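You operate a simulated robot arm through the tools that you are given. There is no shell and no other tool. Be economical: measure what you need, move in short steps, check, and stop when the job is done.

You run a simulated two-armed robot. Do the job below in one go: nothing can be reset, and whatever is moved stays where it is left.

## Task
Fast-freeze the orange tub and wipe the crumbs off the pantry worktop.
Fine: tub in the freezer drawer, drawer shut, then one press of the teal button; purple cloth, laid back after. Set down upright: orange tub. Where these are worked on the way, their far stop is far enough and under half their travel is too little: freezer drawer. What is to be rubbed or washed off counts as gone when no trace of it is left.
Where things are to end (x, y in the base frame): orange tub within 60 mm of [680, 110].
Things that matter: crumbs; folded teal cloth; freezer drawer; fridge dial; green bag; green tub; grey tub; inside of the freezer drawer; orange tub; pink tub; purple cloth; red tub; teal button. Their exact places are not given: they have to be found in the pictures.

Only the result counts: the job must be done as asked and must still hold three seconds after the hand-in. Knocking over, shifting, dropping, spilling or breaking anything else fails it. Flat cloth is picked up by pressing the open fingertips on it (5 to 10 N) and closing them slowly along it; thin cloth reads only 2 to 8 mm in the jaws.

## Robot
Two 7-joint arms with two-finger parallel grippers on one trunk, on a base that drives. Base frame: it is fixed to the floor where the robot stands at the start and does not move with it; the origin is under the middle of the robot, x ahead of it, y to its left, z up. Units: mm, degrees, N and s.
The left shoulder is at the start at [50, 177, 979], the right one opposite. With the tool pointing down near the work surface each hand reaches from about 100 to 580 mm from the robot's upright axis, wherever it stands, measured 20 degrees to its own side. Places, roughly: crumbs [1100, -700, 900]; folded teal cloth [1250, -750, 1000]; freezer drawer [600, 0, 300]; fridge dial [500, 200, 600]; inside of the freezer drawer [800, 200, 300]; orange tub [1250, -1000, 1000]; purple cloth [1250, -1000, 1000]; teal button [600, -100, 600]. Payload 3.43 kg a hand.
Tool frame (each hand has its own): the origin (TCP) lies between the finger pads and is the grasp point; the fingertips stand 34 mm ahead of it; z points along the fingers, y is the line along which they close. The gripper opens to 128 mm. The fingers are 24 mm wide and 12 mm thick; the gripper's body (48 by 130 mm) begins 96 mm behind the TCP.
Orientation is that of the tool frame in the base frame, as a unit quaternion [w, x, y, z]. With the fingers straight down and closing along the base's y, the tool's x points along the base's -x, its y along +y and its z along -z.

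## Interface
- The arms move only by the tool send_rows. It takes "left_commands", "right_commands" or both (then of equal length, played together; a hand with none holds still); each is a list of rows, each a list of 7 numbers: the turn, a rotation vector about the tool's x, y, z in degrees, then the shift along the tool's x, y, z in mm, then the gripper command, from -1 (shut) to 1 (fully open), values between in proportion. In form: [[rx, ry, rz, dx, dy, dz, claw], ...]. A call has 1 to 8 rows; each row shifts and turns the commanded pose from where the row before left it, along the tool's axes as they then stand. Each row takes 0.2 s and may step no farther than 50 mm and 8.6 degrees from the row before; otherwise, or with a gripper value out of range, the whole call is refused. Where a pose cannot be reached the arm comes as near as it can. A force on the tool above 40 N (or 10 N above the force at the start of the call, whichever is more), or a blocked arm, ends the call early, and 0.2 s more pass. The fingers move at their own pace (about 108 mm/s each) and stop on an object; they squeeze with about 26 N. The grip force told is the motor's: it shows also when the fingers shut on nothing. Time passes only in rows, and 0.2 s behind the last, so rows that do not move let the fingers close. It gives the time, the measured TCP pose, the force on the tool (base axes), the opening and the grip force at its end, in the units of the frame above (readings bear some noise), with the torque about the TCP (base axes, N m) and any sound that the robot's microphone picked up.
- Cameras (640 x 400 px; columns grow to the right, rows downward): "scene" is now at [141.9, -20.7, 1115.9]; the picture's right is [-0.29, -0.96, 0.00], its down [-0.76, 0.23, -0.61] and it looks along [0.58, -0.17, -0.79] (base axes); focal length 226 px, centre (320, 200). "left" rides on the left gripper at [76, 11, -160] in its tool frame; the picture's right is [-0.15, 0.99, 0.00], its down [-0.88, -0.13, -0.46] and it looks along [-0.45, -0.07, 0.89] (tool axes); focal length 234 px, centre (320, 200). "right" rides on the right gripper at [76, -11, -160] in its tool frame; the picture's right is [0.15, 0.99, 0.00], its down [-0.88, 0.13, -0.46] and it looks along [-0.45, 0.07, 0.89] (tool axes); focal length 234 px, centre (320, 200).
- capture(camera): a new picture of that camera. No time passes.
- lift_body(by): slides the trunk up (or, below 0, down) by that many mm; the arms and the scene camera ride with it, the base frame stays. It gives what a move gives, with no picture.
- steer(legs): drives the robot by 1 to 6 legs, each [ahead, turn to the left] in mm and degrees, along the robot's own axes; the way and the turn of a leg run together, so that a leg with both is an arc; at most 1500 mm and 180 degrees a leg. The arms and the cameras ride along, it lands a little off, and it stops where it bumps. It gives what a move gives.
- turn_head(pan, tilt): turns the head with the scene camera to pan (to the left, within 80 degrees either way) and tilt (down, from -29 to 69), counted from straight ahead of the robot. It gives what a move gives.
- probe_pixels(camera, pixels): for up to 12 pixels [column, row] of the newest picture of that camera ("zoom" is the newest enlarged one), the place [x, y, z] in the base frame of the surface seen there, good to about 2 mm. No time passes.
- close_up(camera, box): a new picture of the part [left, top, right, bottom] of that camera's present view, enlarged. No time passes.
- job_done(): hands the job in; it is judged then, once.

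Work in short steps. Measure before you move; look again where a grasp or a placing could have gone wrong, and mend it. You have 80 turns and 78 pictures in all, those below and enlarged ones among them. Open the grippers and draw the arms clear of the work before you hand the job in, unless the task says otherwise; then end with one line.

The tools are called after "Call:" by a JSON object that holds its "name" and its "arguments". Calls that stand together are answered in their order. send_rows: Moves the arms, as the interface text tells. Its arguments: {"type":"object","properties":{"left_commands":{"type":"array","items":{"type":"array","items":{"type":"number"}}},"right_commands":{"type":"array","items":{"type":"array","items":{"type":"number"}}}},"required":[]} The other tools are called the same way: lift_body (by) slides the trunk up or down; steer (legs) drives the base; turn_head (pan, tilt) turns the head that bears the scene camera; capture (camera) takes a picture; probe_pixels (camera, pixels) gives the place of the surface under pixels of a picture; close_up (camera, box) takes an enlarged picture of a part of a camera's view; job_done () hands the job in.

At the start:

```text
t: 0.0
left_ee_pos: [435.5, 72.3, 847.1]
left_ee_rot: [0.0, -0.001, 1.0, 0.0]
left_wrist_force: [-0.3, 0.1, -0.6]
left_moment: [0.0, 0.0, 0.04]
left_grip_width: 127.9
left_gripper_force: 0.1
right_ee_pos: [499.2, -245.2, 872.8]
right_ee_rot: [-0.001, 0.0, 1.0, -0.001]
right_wrist_force: [-0.2, 0.2, 0.0]
right_moment: [0.0, -0.01, -0.01]
right_grip_width: 127.8
right_gripper_force: 0.1
trunk travel left (down, up): [-150.0, 251.0]
robot x, y, heading: [1.7, -2.9, -0.2]
head pan, tilt: [-16.6, 52.5]
```

scene: 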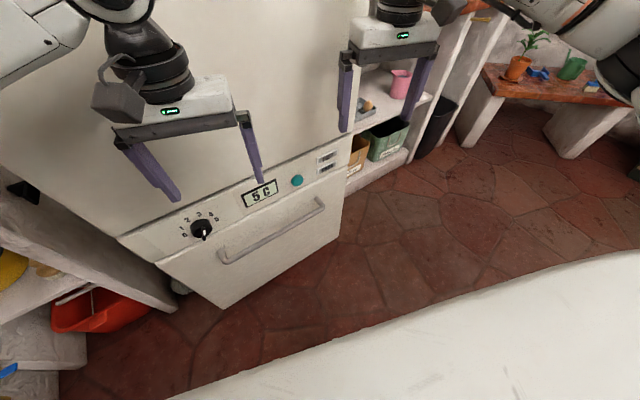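
right: 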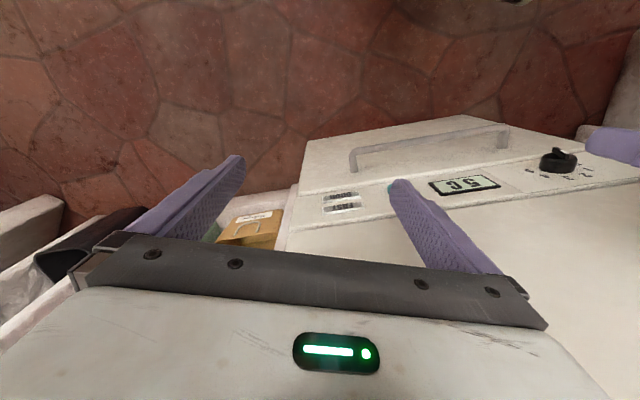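
left: 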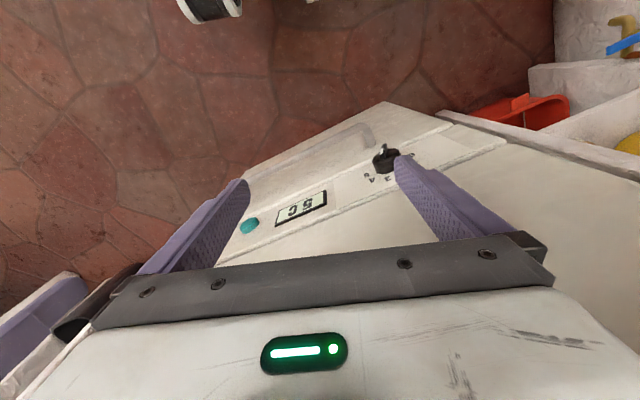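

The fridge front stands ahead with dial (203,230), button (297,180) and handle (270,235). I measure these first.

Call:
{"name": "probe_pixels", "arguments": {"camera": "scene", "pixels": [[297, 180], [203, 232], [225, 258], [320, 205], [272, 238], [222, 306], [120, 238], [350, 165], [260, 193], [160, 262], [345, 240], [290, 165]]}}

Call:
{"name": "turn_head", "arguments": {"pan": -40, "tilt": 20}}

Call:
{"name": "capture", "arguments": {"camera": "scene"}}

```text
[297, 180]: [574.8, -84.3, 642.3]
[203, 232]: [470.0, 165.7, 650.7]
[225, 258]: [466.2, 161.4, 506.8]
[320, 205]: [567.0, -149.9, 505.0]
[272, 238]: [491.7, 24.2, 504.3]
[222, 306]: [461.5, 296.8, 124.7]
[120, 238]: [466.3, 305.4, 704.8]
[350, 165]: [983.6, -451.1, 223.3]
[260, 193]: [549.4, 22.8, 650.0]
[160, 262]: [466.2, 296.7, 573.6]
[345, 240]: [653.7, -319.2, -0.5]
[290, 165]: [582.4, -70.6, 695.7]
```

```text
t: 1.0
left_ee_pos: [434.5, 71.8, 846.6]
left_ee_rot: [-0.001, -0.001, 1.0, 0.0]
left_wrist_force: [0.3, -0.7, 0.1]
left_moment: [-0.02, 0.0, 0.01]
left_grip_width: 127.8
left_gripper_force: 0.1
right_ee_pos: [499.0, -244.1, 873.3]
right_ee_rot: [0.0, 0.001, 1.0, 0.0]
right_wrist_force: [0.0, 0.7, 0.0]
right_moment: [-0.02, -0.02, 0.0]
right_grip_width: 128.1
right_gripper_force: 0.0
trunk travel left (down, up): [-150.0, 251.0]
robot x, y, heading: [3.6, 0.8, -0.0]
head pan, tilt: [-40.0, 20.0]
```

```text
74 pictures are left
```

scene: 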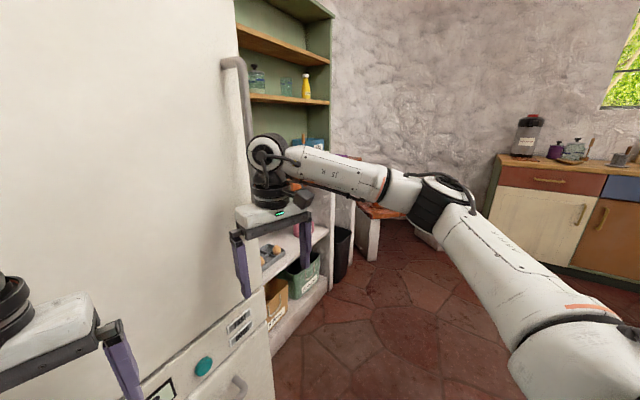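

The pantry unit is behind the right arm (300,245). I probe it, and look lower to see the white thing at the robot's foot.

Call:
{"name": "probe_pixels", "arguments": {"camera": "scene", "pixels": [[325, 230], [270, 250], [300, 180], [285, 135], [308, 85], [310, 275], [272, 300], [330, 150], [375, 210], [340, 250], [380, 300], [250, 150]]}}

Call:
{"name": "turn_head", "arguments": {"pan": -55, "tilt": 60}}

Call:
{"name": "capture", "arguments": {"camera": "scene"}}

Call:
{"name": "probe_pixels", "arguments": {"camera": "scene", "pixels": [[320, 200], [450, 250], [320, 350], [100, 200], [250, 300], [550, 300], [300, 100]]}}

```text
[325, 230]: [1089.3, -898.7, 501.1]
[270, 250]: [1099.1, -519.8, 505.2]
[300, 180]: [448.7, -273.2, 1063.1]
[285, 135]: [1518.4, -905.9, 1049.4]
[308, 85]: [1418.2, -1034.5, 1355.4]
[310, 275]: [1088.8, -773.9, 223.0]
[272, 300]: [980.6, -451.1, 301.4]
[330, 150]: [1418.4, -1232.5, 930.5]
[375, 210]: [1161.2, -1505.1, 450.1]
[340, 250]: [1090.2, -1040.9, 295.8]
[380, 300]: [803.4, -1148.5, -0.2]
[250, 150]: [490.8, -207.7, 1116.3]
```

```text
t: 2.0
left_ee_pos: [434.5, 71.8, 846.4]
left_ee_rot: [0.0, -0.001, 1.0, 0.0]
left_wrist_force: [-0.1, -0.5, -0.3]
left_moment: [0.01, 0.0, 0.01]
left_grip_width: 128.0
left_gripper_force: 0.1
right_ee_pos: [499.0, -244.7, 873.1]
right_ee_rot: [0.0, 0.001, 1.0, -0.001]
right_wrist_force: [0.1, 0.0, 0.2]
right_moment: [0.02, 0.02, 0.03]
right_grip_width: 128.1
right_gripper_force: 0.0
trunk travel left (down, up): [-150.0, 251.0]
robot x, y, heading: [-0.8, -0.6, -0.2]
head pan, tilt: [-55.0, 60.0]
```

```text
73 pictures are left
```

scene: 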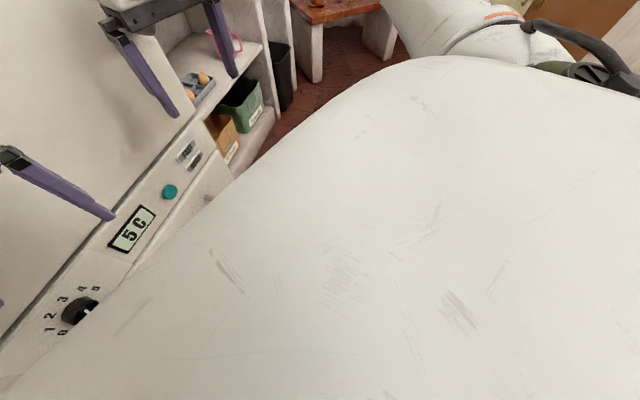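

```text
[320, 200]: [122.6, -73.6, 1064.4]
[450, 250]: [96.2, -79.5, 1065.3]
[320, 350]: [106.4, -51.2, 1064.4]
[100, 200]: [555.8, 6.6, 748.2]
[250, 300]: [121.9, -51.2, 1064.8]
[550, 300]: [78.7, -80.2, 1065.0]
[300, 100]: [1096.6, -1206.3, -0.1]
```

The white is the robot's own trunk. The pantry front is at x≈1090, y −480…−1100, so I back off slightly, go round, and face it from a distance with the trunk up.

Call:
{"name": "lift_body", "arguments": {"by": 250}}

Call:
{"name": "steer", "arguments": {"legs": [[-100, 0], [0, -70], [850, 0], [0, 70]]}}

Call:
{"name": "turn_head", "arguments": {"pan": 0, "tilt": 25}}

Call:
{"name": "capture", "arguments": {"camera": "scene"}}

```text
t: 4.6
left_ee_pos: [434.6, 71.5, 1098.8]
left_ee_rot: [0.0, -0.001, 1.0, 0.0]
left_wrist_force: [0.8, -0.1, 0.5]
left_moment: [0.01, 0.02, 0.0]
left_grip_width: 127.9
left_gripper_force: 0.1
right_ee_pos: [499.3, -244.4, 1122.9]
right_ee_rot: [0.0, 0.001, 1.0, 0.0]
right_wrist_force: [0.2, 1.2, 0.3]
right_moment: [0.01, 0.01, 0.01]
right_grip_width: 127.9
right_gripper_force: 0.0
trunk travel left (down, up): [-400.0, 1.0]
robot x, y, heading: [1.0, -2.7, -0.0]
head pan, tilt: [-55.0, 60.0]
```

```text
t: 15.9
left_ee_pos: [613.1, -736.1, 1097.3]
left_ee_rot: [0.001, 0.014, 1.0, 0.0]
left_wrist_force: [0.7, 0.2, -0.2]
left_moment: [-0.01, -0.01, 0.01]
left_grip_width: 128.5
left_gripper_force: 0.3
right_ee_pos: [668.1, -1055.2, 1123.8]
right_ee_rot: [0.0, 0.016, 1.0, 0.0]
right_wrist_force: [-0.2, -0.2, -0.3]
right_moment: [0.0, 0.0, 0.02]
right_grip_width: 127.9
right_gripper_force: 0.0
trunk travel left (down, up): [-400.0, 1.0]
robot x, y, heading: [174.9, -795.9, -1.7]
head pan, tilt: [-55.0, 60.0]
```

```text
t: 17.2
left_ee_pos: [612.9, -736.6, 1096.0]
left_ee_rot: [0.0, 0.014, 1.0, 0.0]
left_wrist_force: [-0.5, -0.5, 0.6]
left_moment: [0.01, 0.03, -0.02]
left_grip_width: 128.0
left_gripper_force: 0.1
right_ee_pos: [668.2, -1055.8, 1122.9]
right_ee_rot: [0.0, 0.015, 1.0, 0.0]
right_wrist_force: [-0.5, 0.0, -0.1]
right_moment: [-0.04, 0.0, -0.02]
right_grip_width: 128.0
right_gripper_force: 0.1
trunk travel left (down, up): [-400.0, 1.0]
robot x, y, heading: [177.8, -796.5, -1.7]
head pan, tilt: [0.0, 25.0]
```

```text
72 pictures are left
```

scene: 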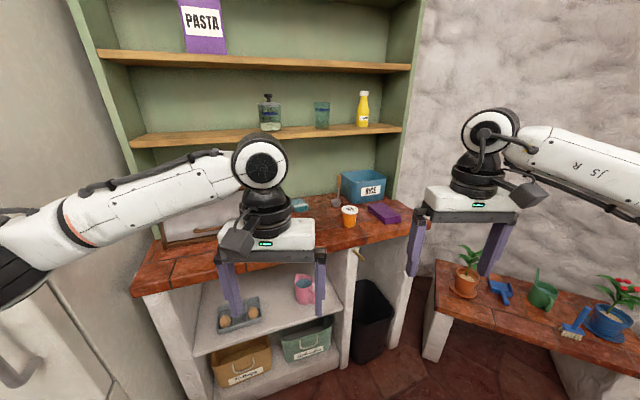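

Now the worktop shows: orange tub (349,215), purple cloth (383,212). I zoom in.

Call:
{"name": "close_up", "arguments": {"camera": "scene", "box": [270, 155, 430, 255]}}

Call:
{"name": "probe_pixels", "arguments": {"camera": "scene", "pixels": [[349, 208], [349, 228], [383, 210], [373, 205], [390, 222], [301, 205], [360, 175], [337, 203], [200, 225], [138, 295], [410, 232], [300, 133]]}}

```text
4.00 times, centred on (350, 205) of scene
```

zoom: 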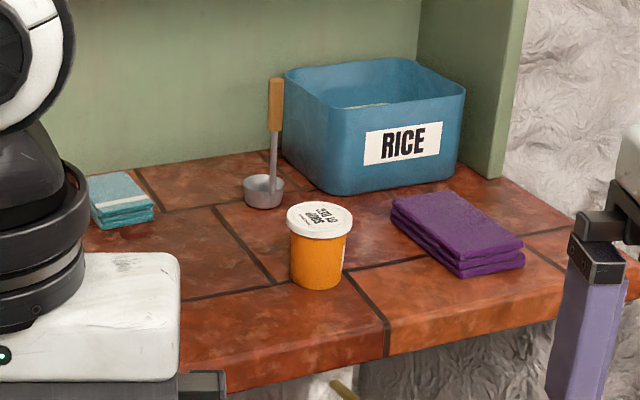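

```text
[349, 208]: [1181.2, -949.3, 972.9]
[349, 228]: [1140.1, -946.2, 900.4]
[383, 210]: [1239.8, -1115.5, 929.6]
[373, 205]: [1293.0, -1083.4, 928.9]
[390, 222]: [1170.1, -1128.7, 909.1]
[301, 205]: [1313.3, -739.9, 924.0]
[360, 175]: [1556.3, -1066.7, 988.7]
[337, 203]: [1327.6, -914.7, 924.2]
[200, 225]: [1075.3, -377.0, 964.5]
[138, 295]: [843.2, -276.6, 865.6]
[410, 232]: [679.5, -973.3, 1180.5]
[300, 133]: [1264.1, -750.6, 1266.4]
```

Crumbs must lie behind the left arm. I pull the left hand back and left, and look again.

Call:
{"name": "send_rows", "arguments": {"left_commands": [[0, 0, 0, 40, 25, 0, 1], [0, 0, 0, 40, 25, 0, 1], [0, 0, 0, 40, 25, 0, 1], [0, 0, 0, 40, 25, 0, 1], [0, 0, 0, 0, 45, 0, 1], [0, 0, 0, 0, 45, 0, 1]]}}

Call:
{"name": "capture", "arguments": {"camera": "scene"}}

```text
t: 18.6
left_ee_pos: [457.3, -540.2, 1098.6]
left_ee_rot: [0.001, 0.015, 1.0, 0.0]
left_wrist_force: [0.2, -0.2, 0.0]
left_moment: [-0.02, 0.0, -0.01]
left_grip_width: 128.0
left_gripper_force: 0.2
right_ee_pos: [667.7, -1054.1, 1123.6]
right_ee_rot: [0.0, 0.015, 1.0, 0.001]
right_wrist_force: [-0.7, 0.4, -0.4]
right_moment: [-0.02, -0.02, -0.03]
right_grip_width: 128.1
right_gripper_force: 0.0
trunk travel left (down, up): [-400.0, 1.0]
robot x, y, heading: [174.6, -797.5, -1.6]
head pan, tilt: [0.0, 25.0]
```

```text
70 pictures are left
```

scene: 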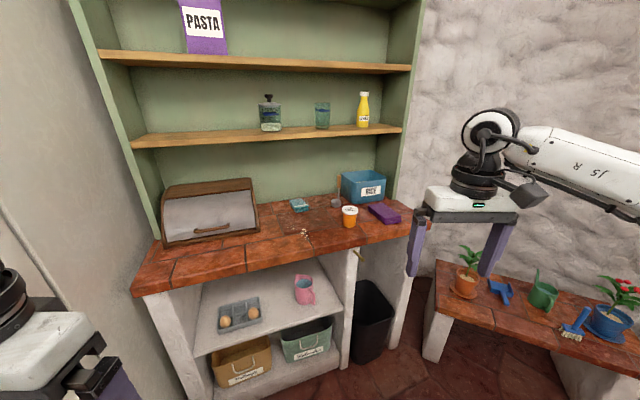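

Crumbs are near (303,232). I zoom on them and measure.

Call:
{"name": "close_up", "arguments": {"camera": "scene", "box": [264, 190, 360, 250]}}

Call:
{"name": "probe_pixels", "arguments": {"camera": "scene", "pixels": [[303, 232], [300, 228], [306, 238], [291, 230], [273, 262], [350, 247], [152, 260], [413, 222], [260, 240], [260, 205]]}}

```text
6.67 times, centred on (312, 220) of scene
```

zoom: 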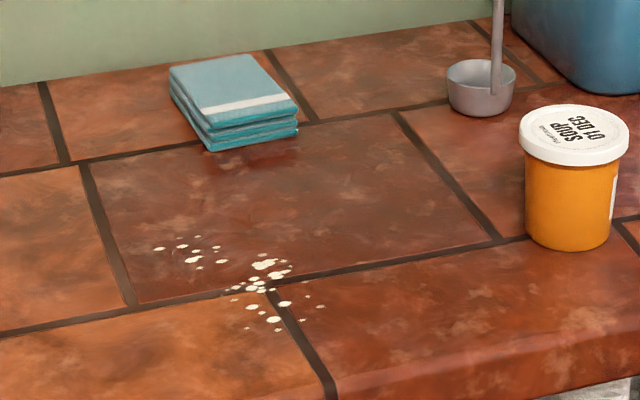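

```text
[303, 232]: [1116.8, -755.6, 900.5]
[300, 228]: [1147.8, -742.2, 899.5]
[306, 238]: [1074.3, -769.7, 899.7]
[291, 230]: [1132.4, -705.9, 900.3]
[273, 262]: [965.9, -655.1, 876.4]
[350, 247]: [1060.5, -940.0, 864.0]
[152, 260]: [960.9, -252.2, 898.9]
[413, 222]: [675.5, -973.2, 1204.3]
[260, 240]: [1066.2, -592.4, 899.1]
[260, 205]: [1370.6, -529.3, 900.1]
```

I measure the crumb outline, tub and purple cloth corners in fresh zooms.

Call:
{"name": "probe_pixels", "arguments": {"camera": "zoom", "pixels": [[158, 248], [182, 236], [252, 327], [277, 330], [320, 307], [290, 272], [262, 257], [217, 248], [572, 125], [570, 240], [232, 85], [270, 135]]}}

Call:
{"name": "close_up", "arguments": {"camera": "scene", "box": [344, 185, 424, 235]}}

Call:
{"name": "probe_pixels", "arguments": {"camera": "zoom", "pixels": [[200, 160], [290, 135], [450, 235], [320, 280], [452, 265], [320, 310], [192, 180], [330, 200], [300, 330], [500, 300]]}}

```text
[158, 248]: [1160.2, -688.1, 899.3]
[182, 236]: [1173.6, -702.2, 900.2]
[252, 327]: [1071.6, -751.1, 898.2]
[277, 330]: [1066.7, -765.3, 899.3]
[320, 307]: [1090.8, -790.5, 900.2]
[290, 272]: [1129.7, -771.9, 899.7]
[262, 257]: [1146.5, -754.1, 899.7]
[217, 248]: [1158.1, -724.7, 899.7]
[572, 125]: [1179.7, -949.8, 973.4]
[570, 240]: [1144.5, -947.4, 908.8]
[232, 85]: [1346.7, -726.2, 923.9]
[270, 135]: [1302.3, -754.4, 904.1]
```

```text
8.00 times, centred on (384, 210) of scene
```

zoom: 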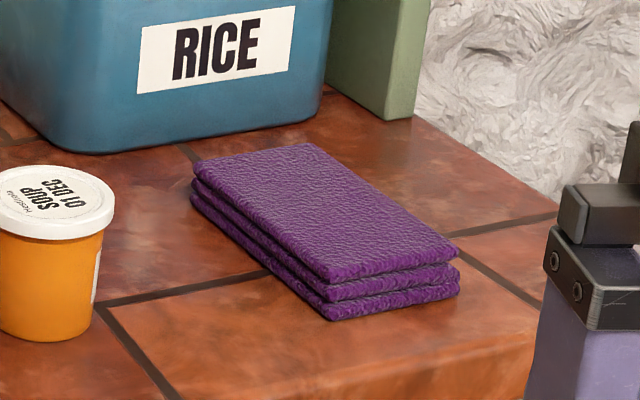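

```text
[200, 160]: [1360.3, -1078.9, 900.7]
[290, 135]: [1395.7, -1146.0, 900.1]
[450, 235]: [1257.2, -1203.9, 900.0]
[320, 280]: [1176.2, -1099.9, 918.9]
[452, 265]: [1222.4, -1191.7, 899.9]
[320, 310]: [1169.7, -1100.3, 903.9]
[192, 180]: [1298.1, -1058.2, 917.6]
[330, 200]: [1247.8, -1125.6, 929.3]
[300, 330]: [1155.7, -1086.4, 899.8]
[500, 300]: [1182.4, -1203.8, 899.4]
```

I check how tall the wrist stands above the hand (for the shelf at z≈1250, x≥1264).

Call:
{"name": "probe_pixels", "arguments": {"camera": "scene", "pixels": [[490, 112], [490, 135], [470, 175], [450, 190], [485, 160], [140, 145], [400, 130], [250, 138]]}}

Call:
{"name": "probe_pixels", "arguments": {"camera": "zoom", "pixels": [[210, 170], [300, 150], [440, 248], [330, 275], [445, 285], [330, 312], [205, 200], [310, 165]]}}

```text
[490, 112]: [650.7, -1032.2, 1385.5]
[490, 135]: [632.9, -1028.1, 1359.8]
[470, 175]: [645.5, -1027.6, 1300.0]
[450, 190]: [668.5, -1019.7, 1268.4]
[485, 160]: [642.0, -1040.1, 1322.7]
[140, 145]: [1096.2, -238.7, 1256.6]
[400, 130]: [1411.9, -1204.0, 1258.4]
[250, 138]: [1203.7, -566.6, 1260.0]
```

```text
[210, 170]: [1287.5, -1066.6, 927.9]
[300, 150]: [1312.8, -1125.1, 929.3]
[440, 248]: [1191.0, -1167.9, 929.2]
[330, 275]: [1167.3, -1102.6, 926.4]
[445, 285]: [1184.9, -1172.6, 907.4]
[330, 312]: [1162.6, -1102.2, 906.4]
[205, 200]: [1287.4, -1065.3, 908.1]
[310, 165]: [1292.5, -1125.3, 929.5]
```

Fridge and pantry are both turned about 18°. I retract the right hand and drive to a stand facing the worktop square on.

Call:
{"name": "send_rows", "arguments": {"right_commands": [[0, 0, 0, 45, 0, 0, 1], [0, 0, 0, 45, 0, 0, 1], [0, 0, 0, 45, 0, 0, 1], [0, 0, 0, 45, 0, 0, 1]]}}

Call:
{"name": "steer", "arguments": {"legs": [[0, -10.6], [560, 0], [0, 30]]}}

Call:
{"name": "turn_head", "arguments": {"pan": -15, "tilt": 50}}

Call:
{"name": "capture", "arguments": {"camera": "scene"}}

```text
t: 19.6
left_ee_pos: [457.7, -541.8, 1098.6]
left_ee_rot: [0.0, 0.014, 1.0, -0.001]
left_wrist_force: [-0.7, 0.6, 0.0]
left_moment: [0.01, 0.01, 0.0]
left_grip_width: 127.7
left_gripper_force: 0.0
right_ee_pos: [488.8, -1050.7, 1124.4]
right_ee_rot: [0.0, 0.015, 1.0, 0.0]
right_wrist_force: [-0.5, 0.0, 0.5]
right_moment: [0.01, 0.01, 0.01]
right_grip_width: 128.0
right_gripper_force: 0.2
trunk travel left (down, up): [-400.0, 1.0]
robot x, y, heading: [177.4, -794.4, -1.8]
head pan, tilt: [0.0, 25.0]
```

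```text
t: 25.0
left_ee_pos: [906.8, -587.9, 1098.4]
left_ee_rot: [0.0, -0.147, 0.989, 0.0]
left_wrist_force: [-0.3, 0.4, -0.7]
left_moment: [0.0, 0.01, 0.02]
left_grip_width: 128.0
left_gripper_force: 0.1
right_ee_pos: [1099.7, -1059.7, 1122.9]
right_ee_rot: [-0.001, -0.147, 0.989, 0.0]
right_wrist_force: [0.0, 1.0, -0.4]
right_moment: [0.01, -0.01, 0.05]
right_grip_width: 128.2
right_gripper_force: 0.1
trunk travel left (down, up): [-400.0, 1.0]
robot x, y, heading: [719.8, -918.4, 17.2]
head pan, tilt: [0.0, 25.0]
```

```text
t: 25.9
left_ee_pos: [907.3, -588.8, 1099.3]
left_ee_rot: [-0.001, -0.148, 0.989, 0.0]
left_wrist_force: [0.5, -0.1, -0.5]
left_moment: [0.01, 0.01, -0.02]
left_grip_width: 127.8
left_gripper_force: 0.1
right_ee_pos: [1098.6, -1059.5, 1122.9]
right_ee_rot: [-0.001, -0.147, 0.989, 0.0]
right_wrist_force: [-0.1, -0.2, 0.1]
right_moment: [0.01, 0.02, -0.01]
right_grip_width: 128.1
right_gripper_force: 0.0
trunk travel left (down, up): [-400.0, 1.0]
robot x, y, heading: [718.2, -919.3, 16.6]
head pan, tilt: [-15.0, 50.0]
```

```text
67 pictures are left
```

scene: 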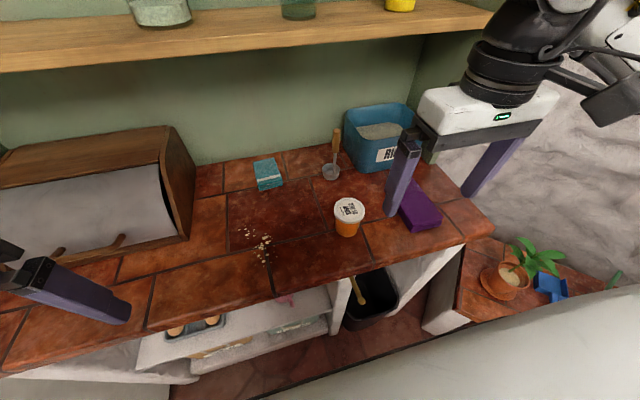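

I bring the right hand above the purple cloth at height and look with its camera.

Call:
{"name": "send_rows", "arguments": {"right_commands": [[0, 0, 0, 0, -35, 0, 1], [0, 0, 0, -30, -32, 0, 1], [0, 0, 0, -43, -32, 0, 1], [0, 0, 0, -43, 0, 0, 1], [0, 0, 0, 0, 0, 20, 1]]}}

Call:
{"name": "capture", "arguments": {"camera": "right"}}

Call:
{"name": "close_up", "arguments": {"camera": "scene", "box": [320, 120, 480, 260]}}

```text
refused: row 3 steps farther than a row can; nothing moved
```

```text
66 pictures are left
```

right: 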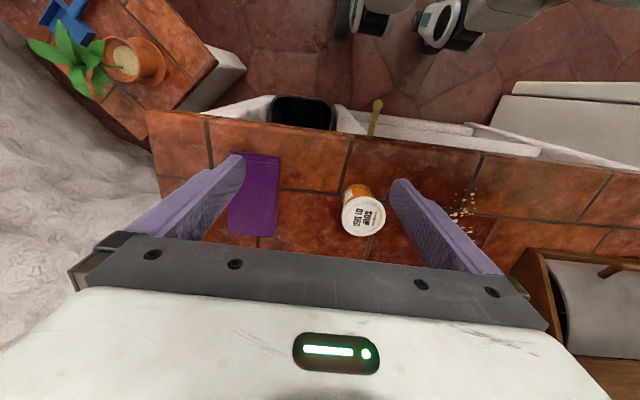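

```text
2.86 times, centred on (400, 190) of scene
```

zoom: 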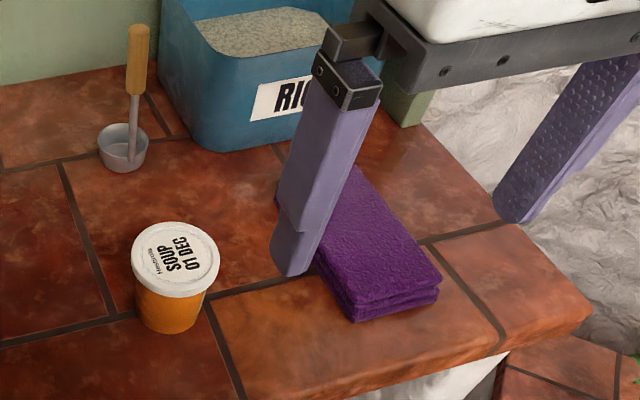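

The right camera shows the cloth wholly at (255,195); I measure its corners and the tub.

Call:
{"name": "probe_pixels", "arguments": {"camera": "right", "pixels": [[246, 158], [278, 159], [274, 232], [231, 229], [258, 195], [364, 216], [346, 205], [383, 217], [365, 197], [361, 235]]}}

Call:
{"name": "send_rows", "arguments": {"right_commands": [[0, 0, 0, 0, -35, 0, 1], [0, 0, 0, -30, -32, 0, 1], [0, 0, 0, -37, -32, 0, 1], [0, 0, 0, -43, 0, 0, 1], [0, 0, 0, 0, 0, 20, 1]]}}

Call:
{"name": "capture", "arguments": {"camera": "right"}}

```text
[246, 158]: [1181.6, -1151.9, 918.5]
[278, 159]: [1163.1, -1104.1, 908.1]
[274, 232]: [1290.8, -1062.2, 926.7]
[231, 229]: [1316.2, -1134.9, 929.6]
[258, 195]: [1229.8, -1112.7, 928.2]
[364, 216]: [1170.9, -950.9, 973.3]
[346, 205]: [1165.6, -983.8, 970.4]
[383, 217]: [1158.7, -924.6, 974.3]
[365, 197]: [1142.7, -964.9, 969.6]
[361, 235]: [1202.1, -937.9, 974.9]
```

```text
t: 27.1
left_ee_pos: [906.6, -589.5, 1099.2]
left_ee_rot: [0.001, -0.148, 0.989, 0.0]
left_wrist_force: [0.1, -0.6, -0.1]
left_moment: [0.01, 0.0, 0.01]
left_grip_width: 128.0
left_gripper_force: 0.1
right_ee_pos: [1234.2, -1124.1, 1102.8]
right_ee_rot: [0.001, -0.147, 0.989, 0.0]
right_wrist_force: [-0.2, -0.4, -1.0]
right_moment: [-0.01, -0.03, 0.0]
right_grip_width: 127.8
right_gripper_force: 0.1
trunk travel left (down, up): [-400.0, 1.0]
robot x, y, heading: [720.5, -919.5, 16.8]
head pan, tilt: [-15.0, 50.0]
```

```text
64 pictures are left
```

right: 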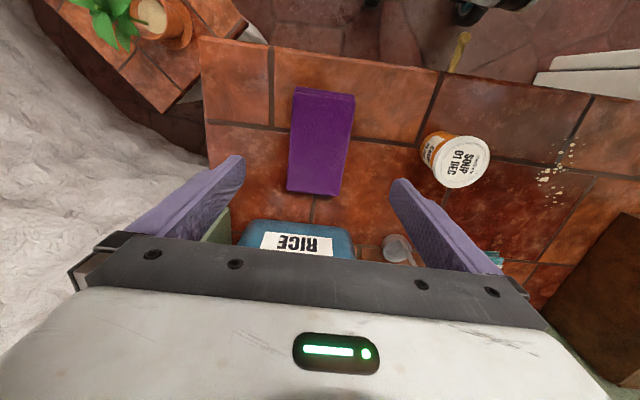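

Cloth centre is (1240,−1119), about 135×77×29 mm, yaw 18°. I straddle its width, fingertips stopping ~6 mm over the table, then close.

Call:
{"name": "send_rows", "arguments": {"right_commands": [[0, 0, 1.2, -6, 3, 40, 1], [0, 0, 0, 0, 0, 45, 1], [0, 0, 0, 0, 0, 45, 1], [0, 0, 0, 0, 0, 31, 1], [0, 0, 0, 0, 0, 0, 1], [0, 0, 0, 0, 0, 0, 0.4]]}}

Call:
{"name": "capture", "arguments": {"camera": "right"}}

```text
t: 28.5
left_ee_pos: [907.2, -588.6, 1098.8]
left_ee_rot: [0.0, -0.147, 0.989, -0.001]
left_wrist_force: [0.3, 0.3, 0.7]
left_moment: [-0.01, 0.04, 0.01]
left_grip_width: 127.9
left_gripper_force: 0.1
right_ee_pos: [1239.0, -1117.6, 944.6]
right_ee_rot: [0.001, -0.137, 0.991, -0.001]
right_wrist_force: [-0.5, -0.5, 0.2]
right_moment: [0.0, 0.02, 0.0]
right_grip_width: 89.5
right_gripper_force: 0.2
trunk travel left (down, up): [-400.0, 1.0]
robot x, y, heading: [721.1, -919.7, 17.0]
head pan, tilt: [-15.0, 50.0]
```

```text
63 pictures are left
```

right: 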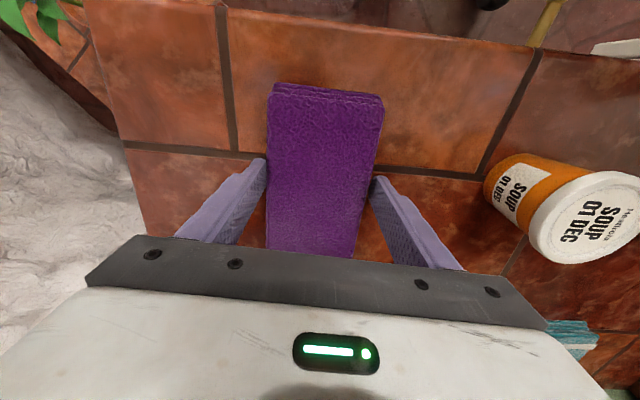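

The turn went the wrong way; I correct by −2.4°, go 3 mm lower and close.

Call:
{"name": "send_rows", "arguments": {"right_commands": [[0, 0, -2.4, 0, 0, 3, 0.4], [0, 0, 0, 0, 0, 0, 0.2], [0, 0, 0, 0, 0, 0, 0.1], [0, 0, 0, 0, 0, 0, 0], [0, 0, 0, 0, 0, 0, 0], [0, 0, 0, 0, 0, 0, 0]]}}

```text
t: 29.9
left_ee_pos: [906.5, -588.9, 1099.4]
left_ee_rot: [-0.001, -0.148, 0.989, 0.0]
left_wrist_force: [0.0, -0.5, -0.2]
left_moment: [0.0, 0.0, 0.01]
left_grip_width: 128.0
left_gripper_force: 0.0
right_ee_pos: [1238.1, -1116.9, 941.4]
right_ee_rot: [0.0, -0.157, 0.988, 0.0]
right_wrist_force: [0.7, -0.4, 5.2]
right_moment: [-0.08, -0.07, 0.05]
right_grip_width: 84.1
right_gripper_force: 25.5
trunk travel left (down, up): [-400.0, 1.0]
robot x, y, heading: [720.1, -919.2, 16.6]
head pan, tilt: [-15.0, 50.0]
```

It grips as an 84 mm block with 25 N. I lift it and look.

Call:
{"name": "send_rows", "arguments": {"right_commands": [[0, 0, 0, 0, 0, -20, -0.2], [0, 0, 0, 0, 0, -40, -0.2], [0, 0, 0, 0, 0, -40, -0.2], [0, 0, 0, 0, 0, 0, -0.2]]}}

Call:
{"name": "capture", "arguments": {"camera": "right"}}

Call:
{"name": "capture", "arguments": {"camera": "scene"}}

```text
t: 30.9
left_ee_pos: [905.9, -588.5, 1098.8]
left_ee_rot: [0.0, -0.148, 0.989, 0.0]
left_wrist_force: [0.6, 0.2, 0.0]
left_moment: [-0.02, 0.01, -0.02]
left_grip_width: 128.1
left_gripper_force: 0.0
right_ee_pos: [1239.6, -1118.8, 1039.4]
right_ee_rot: [0.0, -0.157, 0.988, 0.0]
right_wrist_force: [-0.6, -0.7, 0.2]
right_moment: [-0.02, 0.01, 0.02]
right_grip_width: 84.0
right_gripper_force: 26.2
trunk travel left (down, up): [-400.0, 1.0]
robot x, y, heading: [720.3, -916.2, 17.0]
head pan, tilt: [-15.0, 50.0]
```

```text
62 pictures are left
```

right: 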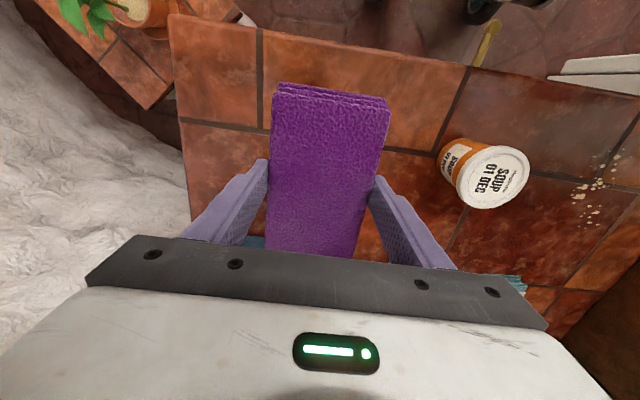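

```text
61 pictures are left
```

scene: 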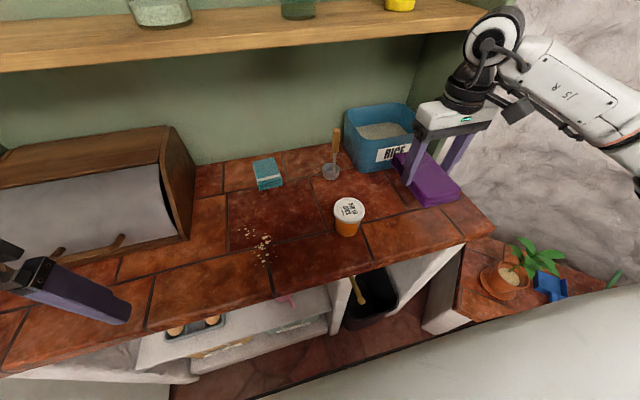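

The block is held well. I carry it at height over the tub to the right of the crumbs (v −1140).

Call:
{"name": "send_rows", "arguments": {"right_commands": [[0, 0, 0, 0, 0, -45, -0.2], [0, 0, 0, 0, 44, 0, -0.2], [0, 0, 0, 0, 44, 0, -0.2], [0, 0, 0, 0, 44, 0, -0.2], [0, 0, 0, 0, 44, 0, -0.2], [0, 0, 0, 0, 44, 0, -0.2], [0, 0, 0, 0, 44, 0, -0.2], [0, 0, 0, 0, 43, 0, -0.2]]}}

Call:
{"name": "capture", "arguments": {"camera": "right"}}

```text
t: 32.7
left_ee_pos: [905.8, -588.0, 1098.2]
left_ee_rot: [0.0, -0.148, 0.989, -0.001]
left_wrist_force: [-0.6, -0.2, -1.1]
left_moment: [-0.02, -0.01, 0.01]
left_grip_width: 128.0
left_gripper_force: 0.0
right_ee_pos: [1140.8, -824.8, 1082.3]
right_ee_rot: [0.001, -0.156, 0.988, -0.001]
right_wrist_force: [0.5, 0.7, 0.2]
right_moment: [-0.01, -0.01, -0.02]
right_grip_width: 84.1
right_gripper_force: 26.3
trunk travel left (down, up): [-400.0, 1.0]
robot x, y, heading: [722.9, -922.5, 16.9]
head pan, tilt: [-15.0, 50.0]
```

```text
60 pictures are left
```

right: 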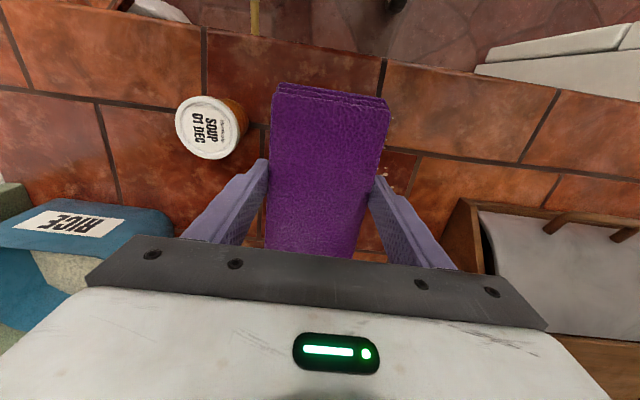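

At u 830, v −1137. I descend to just above contact, then press slightly.

Call:
{"name": "send_rows", "arguments": {"right_commands": [[0, 0, 0, 0, 0, 45, -0.2], [0, 0, 0, 0, 0, 45, -0.2], [0, 0, 0, 0, 0, 45, -0.2], [0, 0, 0, 0, 0, 3, -0.2], [0, 0, 0, 0, 0, 3, -0.2], [0, 0, 0, 0, 0, 2, -0.2]]}}

```text
t: 34.1
left_ee_pos: [906.9, -589.4, 1099.5]
left_ee_rot: [0.0, -0.148, 0.989, 0.0]
left_wrist_force: [-0.5, -0.6, 0.4]
left_moment: [-0.02, 0.0, 0.02]
left_grip_width: 128.0
left_gripper_force: 0.1
right_ee_pos: [1142.8, -825.8, 941.4]
right_ee_rot: [0.001, -0.157, 0.988, 0.0]
right_wrist_force: [-0.9, -0.8, 1.9]
right_moment: [-0.01, -0.19, -0.04]
right_grip_width: 84.3
right_gripper_force: 25.7
trunk travel left (down, up): [-400.0, 1.0]
robot x, y, heading: [722.1, -923.0, 16.9]
head pan, tilt: [-15.0, 50.0]
```

Contact begins (≈2 N). I press 2 mm more and sweep left across the crumbs and back.

Call:
{"name": "send_rows", "arguments": {"right_commands": [[0, 0, 0, 0, 0, 2, -0.2], [0, 0, 0, 0, 25, 0, -0.2], [0, 0, 0, 0, 25, 0, -0.2], [0, 0, 0, 0, 25, 0, -0.2], [0, 0, 0, 0, 25, 0, -0.2], [0, 0, 0, 0, 25, 0, -0.2], [0, 0, 0, 0, 25, 0, -0.2], [0, 0, 0, 0, 25, 0, -0.2]]}}

Call:
{"name": "capture", "arguments": {"camera": "scene"}}

```text
t: 35.9
left_ee_pos: [904.8, -589.6, 1099.8]
left_ee_rot: [0.001, -0.149, 0.989, 0.001]
left_wrist_force: [-0.1, 0.4, -0.6]
left_moment: [0.0, 0.03, -0.03]
left_grip_width: 128.3
left_gripper_force: 0.1
right_ee_pos: [1088.6, -658.3, 940.9]
right_ee_rot: [0.0, -0.157, 0.988, 0.001]
right_wrist_force: [1.5, -8.3, 23.1]
right_moment: [-0.68, -0.11, 0.1]
right_grip_width: 83.9
right_gripper_force: 26.2
trunk travel left (down, up): [-400.0, 1.0]
robot x, y, heading: [722.0, -919.8, 17.0]
head pan, tilt: [-15.0, 50.0]
```

```text
59 pictures are left
```

scene: 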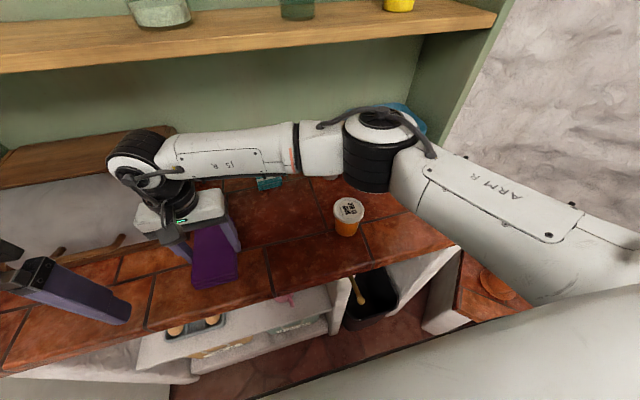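

The pressed force is 23 N, so I ease 1 mm. I zoom where the crumbs were.

Call:
{"name": "close_up", "arguments": {"camera": "scene", "box": [220, 175, 348, 275]}}

```text
4.00 times, centred on (284, 225) of scene
```

zoom: 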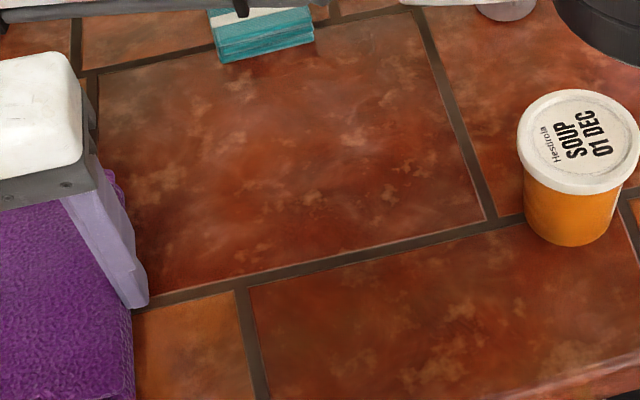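

Visible crumbs are gone. I sweep back with the cloth 22 mm deeper to cover the margin and anything beneath it.

Call:
{"name": "send_rows", "arguments": {"right_commands": [[0, 0, 0, -22, 0, -1, -0.2], [0, 0, 0, 0, -25, 0, -0.2], [0, 0, 0, 0, -25, 0, -0.2], [0, 0, 0, 0, -25, 0, -0.2], [0, 0, 0, 0, -25, 0, -0.2], [0, 0, 0, 0, -25, 0, -0.2], [0, 0, 0, 0, -25, 0, -0.2], [0, 0, 0, 35, 0, 0, -0.2]]}}

Call:
{"name": "send_rows", "arguments": {"right_commands": [[0, 0, 0, 0, 25, 0, -0.2], [0, 0, 0, 0, 25, 0, -0.2], [0, 0, 0, 0, 25, 0, -0.2], [0, 0, 0, 0, 25, 0, -0.2], [0, 0, 0, 0, 25, 0, -0.2], [0, 0, 0, 0, 0, -45, -0.2], [0, 0, 0, 0, 0, -45, -0.2], [0, 0, 0, 0, 0, -45, -0.2]]}}

Call:
{"name": "close_up", "arguments": {"camera": "scene", "box": [150, 175, 310, 275]}}

```text
t: 37.7
left_ee_pos: [904.9, -588.9, 1099.5]
left_ee_rot: [0.001, -0.147, 0.989, 0.0]
left_wrist_force: [0.3, 0.2, -0.1]
left_moment: [-0.01, -0.03, 0.01]
left_grip_width: 128.1
left_gripper_force: 0.0
right_ee_pos: [1121.3, -807.6, 941.4]
right_ee_rot: [0.001, -0.158, 0.988, -0.001]
right_wrist_force: [-0.3, 0.0, 1.4]
right_moment: [0.09, -0.09, 0.01]
right_grip_width: 84.1
right_gripper_force: 26.3
trunk travel left (down, up): [-400.0, 1.0]
robot x, y, heading: [721.2, -918.1, 17.2]
head pan, tilt: [-15.0, 50.0]
```

```text
t: 39.5
left_ee_pos: [907.1, -589.5, 1099.1]
left_ee_rot: [0.0, -0.148, 0.989, 0.0]
left_wrist_force: [-0.6, -0.7, 0.4]
left_moment: [-0.01, -0.04, -0.01]
left_grip_width: 128.0
left_gripper_force: 0.1
right_ee_pos: [1082.8, -687.9, 1074.6]
right_ee_rot: [0.0, -0.157, 0.988, 0.001]
right_wrist_force: [-0.7, -1.0, -1.3]
right_moment: [0.01, -0.01, 0.03]
right_grip_width: 84.3
right_gripper_force: 25.8
trunk travel left (down, up): [-400.0, 1.0]
robot x, y, heading: [719.9, -919.6, 17.1]
head pan, tilt: [-15.0, 50.0]
```

```text
4.00 times, centred on (230, 225) of scene
```

zoom: 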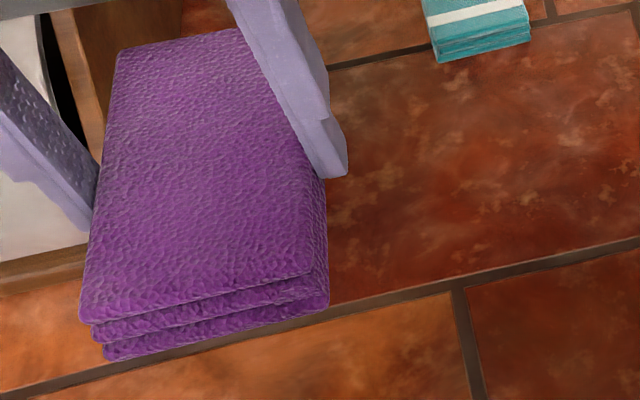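

I carry the cloth back over the tub to its old place (1238,−1117) and check the wiped area on the way.

Call:
{"name": "send_rows", "arguments": {"right_commands": [[0, 0, 0, 0, -46, -5, -0.2], [0, 0, 0, 0, -46, 0, -0.2], [0, 0, 0, 0, -46, 0, -0.2], [0, 0, 0, 0, -46, 0, -0.2], [0, 0, 0, 0, -46, 0, -0.2], [0, 0, 0, 0, -46, 0, -0.2], [0, 0, 0, -6, -46, 0, -0.2], [0, 0, 0, -6, -46, 0, -0.2]]}}

Call:
{"name": "send_rows", "arguments": {"right_commands": [[0, 0, 0, -4, -46, 0, -0.2], [0, 0, 0, 0, -42, 0, -0.2], [0, 0, 0, 0, 0, 0, -0.2]]}}

Call:
{"name": "close_up", "arguments": {"camera": "scene", "box": [190, 165, 350, 265]}}

```text
t: 41.3
left_ee_pos: [906.2, -589.3, 1099.6]
left_ee_rot: [0.0, -0.147, 0.989, 0.0]
left_wrist_force: [0.4, 0.4, 0.4]
left_moment: [0.02, 0.03, -0.01]
left_grip_width: 128.1
left_gripper_force: 0.2
right_ee_pos: [1210.9, -1035.1, 1080.4]
right_ee_rot: [0.0, -0.158, 0.987, 0.0]
right_wrist_force: [0.0, -0.8, -0.2]
right_moment: [-0.01, -0.01, 0.01]
right_grip_width: 84.1
right_gripper_force: 26.0
trunk travel left (down, up): [-400.0, 1.0]
robot x, y, heading: [720.6, -920.2, 17.2]
head pan, tilt: [-15.0, 50.0]
```

```text
t: 42.1
left_ee_pos: [907.3, -587.8, 1099.2]
left_ee_rot: [0.0, -0.148, 0.989, -0.001]
left_wrist_force: [0.2, 0.6, 0.1]
left_moment: [0.0, 0.01, 0.0]
left_grip_width: 128.1
left_gripper_force: 0.1
right_ee_pos: [1241.5, -1117.9, 1077.6]
right_ee_rot: [0.001, -0.157, 0.988, 0.0]
right_wrist_force: [-0.2, 0.1, -0.8]
right_moment: [0.01, -0.02, -0.03]
right_grip_width: 84.2
right_gripper_force: 26.0
trunk travel left (down, up): [-400.0, 1.0]
robot x, y, heading: [722.3, -917.6, 17.1]
head pan, tilt: [-15.0, 50.0]
```

```text
4.00 times, centred on (270, 215) of scene
```

zoom: 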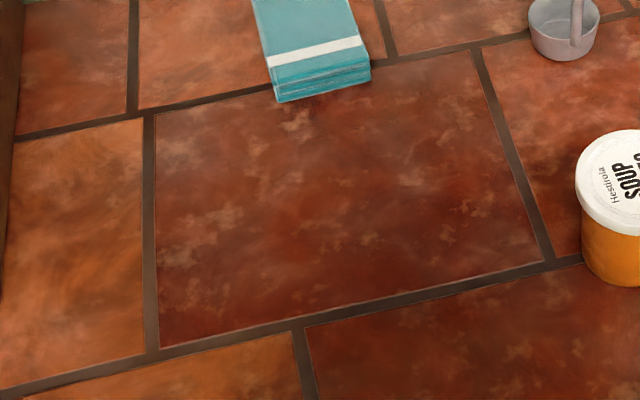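

The worktop is clean. I lower the cloth onto its place (137 mm), open and rise.

Call:
{"name": "send_rows", "arguments": {"right_commands": [[0, 0, 0, 2, 0, 45, -0.2], [0, 0, 0, 0, 0, 45, -0.2], [0, 0, 0, 0, 0, 42, -0.2], [0, 0, 0, 0, 0, 4, -0.2], [0, 0, 0, 0, 0, 0, -0.2]]}}

Call:
{"name": "send_rows", "arguments": {"right_commands": [[0, 0, 0, 0, 0, 0, 0.5], [0, 0, 0, 0, 0, 0, 0.7], [0, 0, 0, 0, 0, -40, 0.7], [0, 0, 0, 0, 0, -45, 0.7], [0, 0, 0, 0, 0, -45, 0.7]]}}

Call:
{"name": "capture", "arguments": {"camera": "right"}}

```text
t: 43.3
left_ee_pos: [906.1, -589.1, 1098.8]
left_ee_rot: [0.0, -0.148, 0.989, 0.0]
left_wrist_force: [-0.3, -0.9, 0.0]
left_moment: [0.02, 0.0, -0.01]
left_grip_width: 128.2
left_gripper_force: 0.2
right_ee_pos: [1236.8, -1116.3, 943.0]
right_ee_rot: [0.0, -0.158, 0.987, 0.0]
right_wrist_force: [0.1, -0.4, 0.1]
right_moment: [0.01, -0.01, -0.01]
right_grip_width: 84.2
right_gripper_force: 26.3
trunk travel left (down, up): [-400.0, 1.0]
robot x, y, heading: [721.3, -918.6, 17.2]
head pan, tilt: [-15.0, 50.0]
```

```text
t: 44.5
left_ee_pos: [906.4, -587.1, 1098.5]
left_ee_rot: [0.0, -0.147, 0.989, 0.0]
left_wrist_force: [0.8, -0.7, 0.4]
left_moment: [0.0, -0.04, 0.02]
left_grip_width: 128.1
left_gripper_force: 0.1
right_ee_pos: [1238.4, -1117.3, 1075.5]
right_ee_rot: [0.0, -0.157, 0.988, -0.001]
right_wrist_force: [0.5, -0.5, 0.3]
right_moment: [0.02, -0.03, 0.0]
right_grip_width: 109.0
right_gripper_force: 0.0
trunk travel left (down, up): [-400.0, 1.0]
robot x, y, heading: [722.5, -918.5, 17.1]
head pan, tilt: [-15.0, 50.0]
```

```text
55 pictures are left
```

right: 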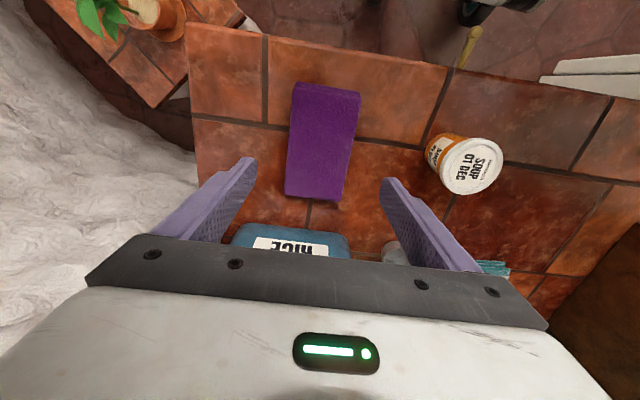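

The cloth is back as it was. Now the orange tub: I measure its lid at (470,165).

Call:
{"name": "probe_pixels", "arguments": {"camera": "right", "pixels": [[470, 165], [441, 167], [500, 166], [472, 139], [466, 192], [445, 150], [490, 185], [432, 158]]}}

Call:
{"name": "probe_pixels", "arguments": {"camera": "scene", "pixels": [[349, 208], [337, 203], [363, 208], [349, 198], [347, 217], [347, 230], [340, 146], [336, 132]]}}

```text
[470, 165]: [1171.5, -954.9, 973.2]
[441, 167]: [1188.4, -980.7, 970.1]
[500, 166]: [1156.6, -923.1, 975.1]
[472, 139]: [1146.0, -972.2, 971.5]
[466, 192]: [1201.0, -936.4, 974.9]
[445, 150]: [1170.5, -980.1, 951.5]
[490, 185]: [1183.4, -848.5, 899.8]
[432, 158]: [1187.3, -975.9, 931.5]
```

```text
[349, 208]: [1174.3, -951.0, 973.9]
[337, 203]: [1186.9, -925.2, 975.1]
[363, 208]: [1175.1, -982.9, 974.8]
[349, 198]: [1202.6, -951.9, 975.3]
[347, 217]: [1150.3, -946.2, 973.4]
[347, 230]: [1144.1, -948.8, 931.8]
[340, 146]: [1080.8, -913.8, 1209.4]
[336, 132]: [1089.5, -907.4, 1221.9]
```

Lid centre is (1173,−953), Ø≈68, top z 975. I move the right hand above it and check.

Call:
{"name": "send_rows", "arguments": {"right_commands": [[0, 0, 0, 0, 45, 0, 1], [0, 0, 0, 0, 45, 0, 1], [0, 0, 0, 6, 45, 0, 1], [0, 0, 0, 6, 42, 0, 1], [0, 0, 0, 0, 0, 20, 1]]}}

Call:
{"name": "capture", "arguments": {"camera": "right"}}

```text
t: 45.7
left_ee_pos: [907.3, -588.5, 1099.5]
left_ee_rot: [0.0, -0.148, 0.989, 0.0]
left_wrist_force: [0.4, -0.9, 0.7]
left_moment: [-0.01, 0.03, -0.04]
left_grip_width: 128.2
left_gripper_force: 0.1
right_ee_pos: [1172.7, -950.4, 1053.5]
right_ee_rot: [0.0, -0.158, 0.987, 0.0]
right_wrist_force: [-0.3, 1.2, 0.7]
right_moment: [0.0, 0.04, -0.02]
right_grip_width: 127.9
right_gripper_force: 0.1
trunk travel left (down, up): [-400.0, 1.0]
robot x, y, heading: [721.4, -916.4, 16.9]
head pan, tilt: [-15.0, 50.0]
```

```text
54 pictures are left
```

right: 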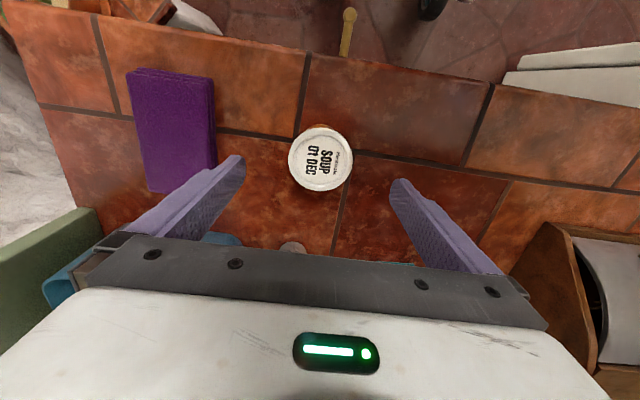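

The tub is centred between the fingers. I descend 98 mm and close.

Call:
{"name": "send_rows", "arguments": {"right_commands": [[0, 0, 0, 0, -1, 45, 1], [0, 0, 0, 0, 0, 45, 1], [0, 0, 0, 0, 0, 8, 1], [0, 0, 0, 0, 0, 0, 0.2], [0, 0, 0, 0, 0, 0, -0.2], [0, 0, 0, 0, 0, 0, -0.4], [0, 0, 0, 0, 0, 0, -0.4], [0, 0, 0, 0, 0, -20, -0.4]]}}

Call:
{"name": "capture", "arguments": {"camera": "right"}}

```text
t: 47.5
left_ee_pos: [907.2, -589.0, 1099.3]
left_ee_rot: [0.0, -0.148, 0.989, 0.0]
left_wrist_force: [-1.1, 0.7, -0.1]
left_moment: [-0.02, 0.02, -0.03]
left_grip_width: 127.9
left_gripper_force: 0.0
right_ee_pos: [1171.2, -952.0, 974.3]
right_ee_rot: [0.001, -0.157, 0.988, 0.0]
right_wrist_force: [0.9, -0.1, -1.7]
right_moment: [0.03, 0.02, 0.02]
right_grip_width: 67.9
right_gripper_force: 26.2
trunk travel left (down, up): [-400.0, 1.0]
robot x, y, heading: [722.2, -921.1, 17.4]
head pan, tilt: [-15.0, 50.0]
```

```text
53 pictures are left
```

right: 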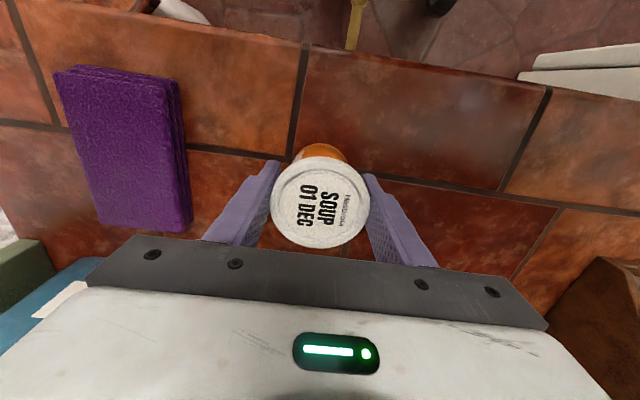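

Tub is held (67.9 mm, 26 N). I raise and retract it.

Call:
{"name": "send_rows", "arguments": {"right_commands": [[0, 0, 0, 0, 0, -40, -0.4], [0, 0, 0, 0, 0, -40, -0.4], [0, 0, 0, 20, 0, -30, -0.4], [0, 0, 0, 45, 0, 0, -0.4], [0, 0, 0, 45, 0, 0, -0.4], [0, 0, 0, 45, 0, 0, -0.4], [0, 0, 0, 40, 0, 0, -0.4]]}}

Call:
{"name": "steer", "arguments": {"legs": [[-480, 0], [0, -85], [-960, 0], [0, 86]]}}

Call:
{"name": "turn_head", "arguments": {"pan": 0, "tilt": 50}}

Call:
{"name": "capture", "arguments": {"camera": "scene"}}

```text
t: 49.1
left_ee_pos: [906.9, -588.5, 1098.4]
left_ee_rot: [0.0, -0.148, 0.989, -0.001]
left_wrist_force: [0.0, -0.1, -0.5]
left_moment: [0.02, 0.0, -0.01]
left_grip_width: 128.0
left_gripper_force: 0.1
right_ee_pos: [995.8, -1004.5, 1092.6]
right_ee_rot: [0.0, -0.158, 0.987, 0.0]
right_wrist_force: [0.5, 0.5, -2.3]
right_moment: [0.03, -0.02, 0.0]
right_grip_width: 67.7
right_gripper_force: 25.8
right hand out of reach, approached as far as the arm can: row 7
trunk travel left (down, up): [-400.0, 1.0]
robot x, y, heading: [723.3, -922.2, 16.8]
head pan, tilt: [-15.0, 50.0]
```

```text
t: 63.9
left_ee_pos: [60.7, 182.0, 1099.4]
left_ee_rot: [-0.001, -0.159, 0.987, 0.0]
left_wrist_force: [-0.5, -0.4, 0.4]
left_moment: [-0.03, -0.01, -0.02]
left_grip_width: 128.0
left_gripper_force: 0.1
right_ee_pos: [161.2, -231.0, 1091.6]
right_ee_rot: [-0.001, -0.167, 0.986, 0.0]
right_wrist_force: [0.4, 0.4, -1.8]
right_moment: [0.01, 0.05, -0.01]
right_grip_width: 67.9
right_gripper_force: 26.1
trunk travel left (down, up): [-400.0, 1.0]
robot x, y, heading: [-117.3, -152.9, 18.0]
head pan, tilt: [-15.0, 50.0]
```

```text
t: 64.7
left_ee_pos: [60.6, 183.2, 1097.8]
left_ee_rot: [0.0, -0.158, 0.987, 0.0]
left_wrist_force: [-1.0, 0.1, 0.6]
left_moment: [0.01, -0.05, 0.0]
left_grip_width: 127.8
left_gripper_force: 0.2
right_ee_pos: [161.6, -231.4, 1092.9]
right_ee_rot: [0.0, -0.167, 0.986, 0.0]
right_wrist_force: [-0.4, -0.1, -2.2]
right_moment: [-0.04, 0.0, 0.02]
right_grip_width: 67.7
right_gripper_force: 25.9
trunk travel left (down, up): [-400.0, 1.0]
robot x, y, heading: [-116.9, -153.7, 18.1]
head pan, tilt: [0.0, 50.0]
```

```text
52 pictures are left
```

scene: 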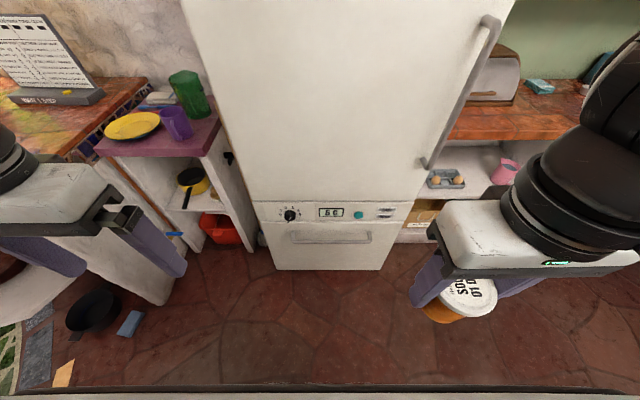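

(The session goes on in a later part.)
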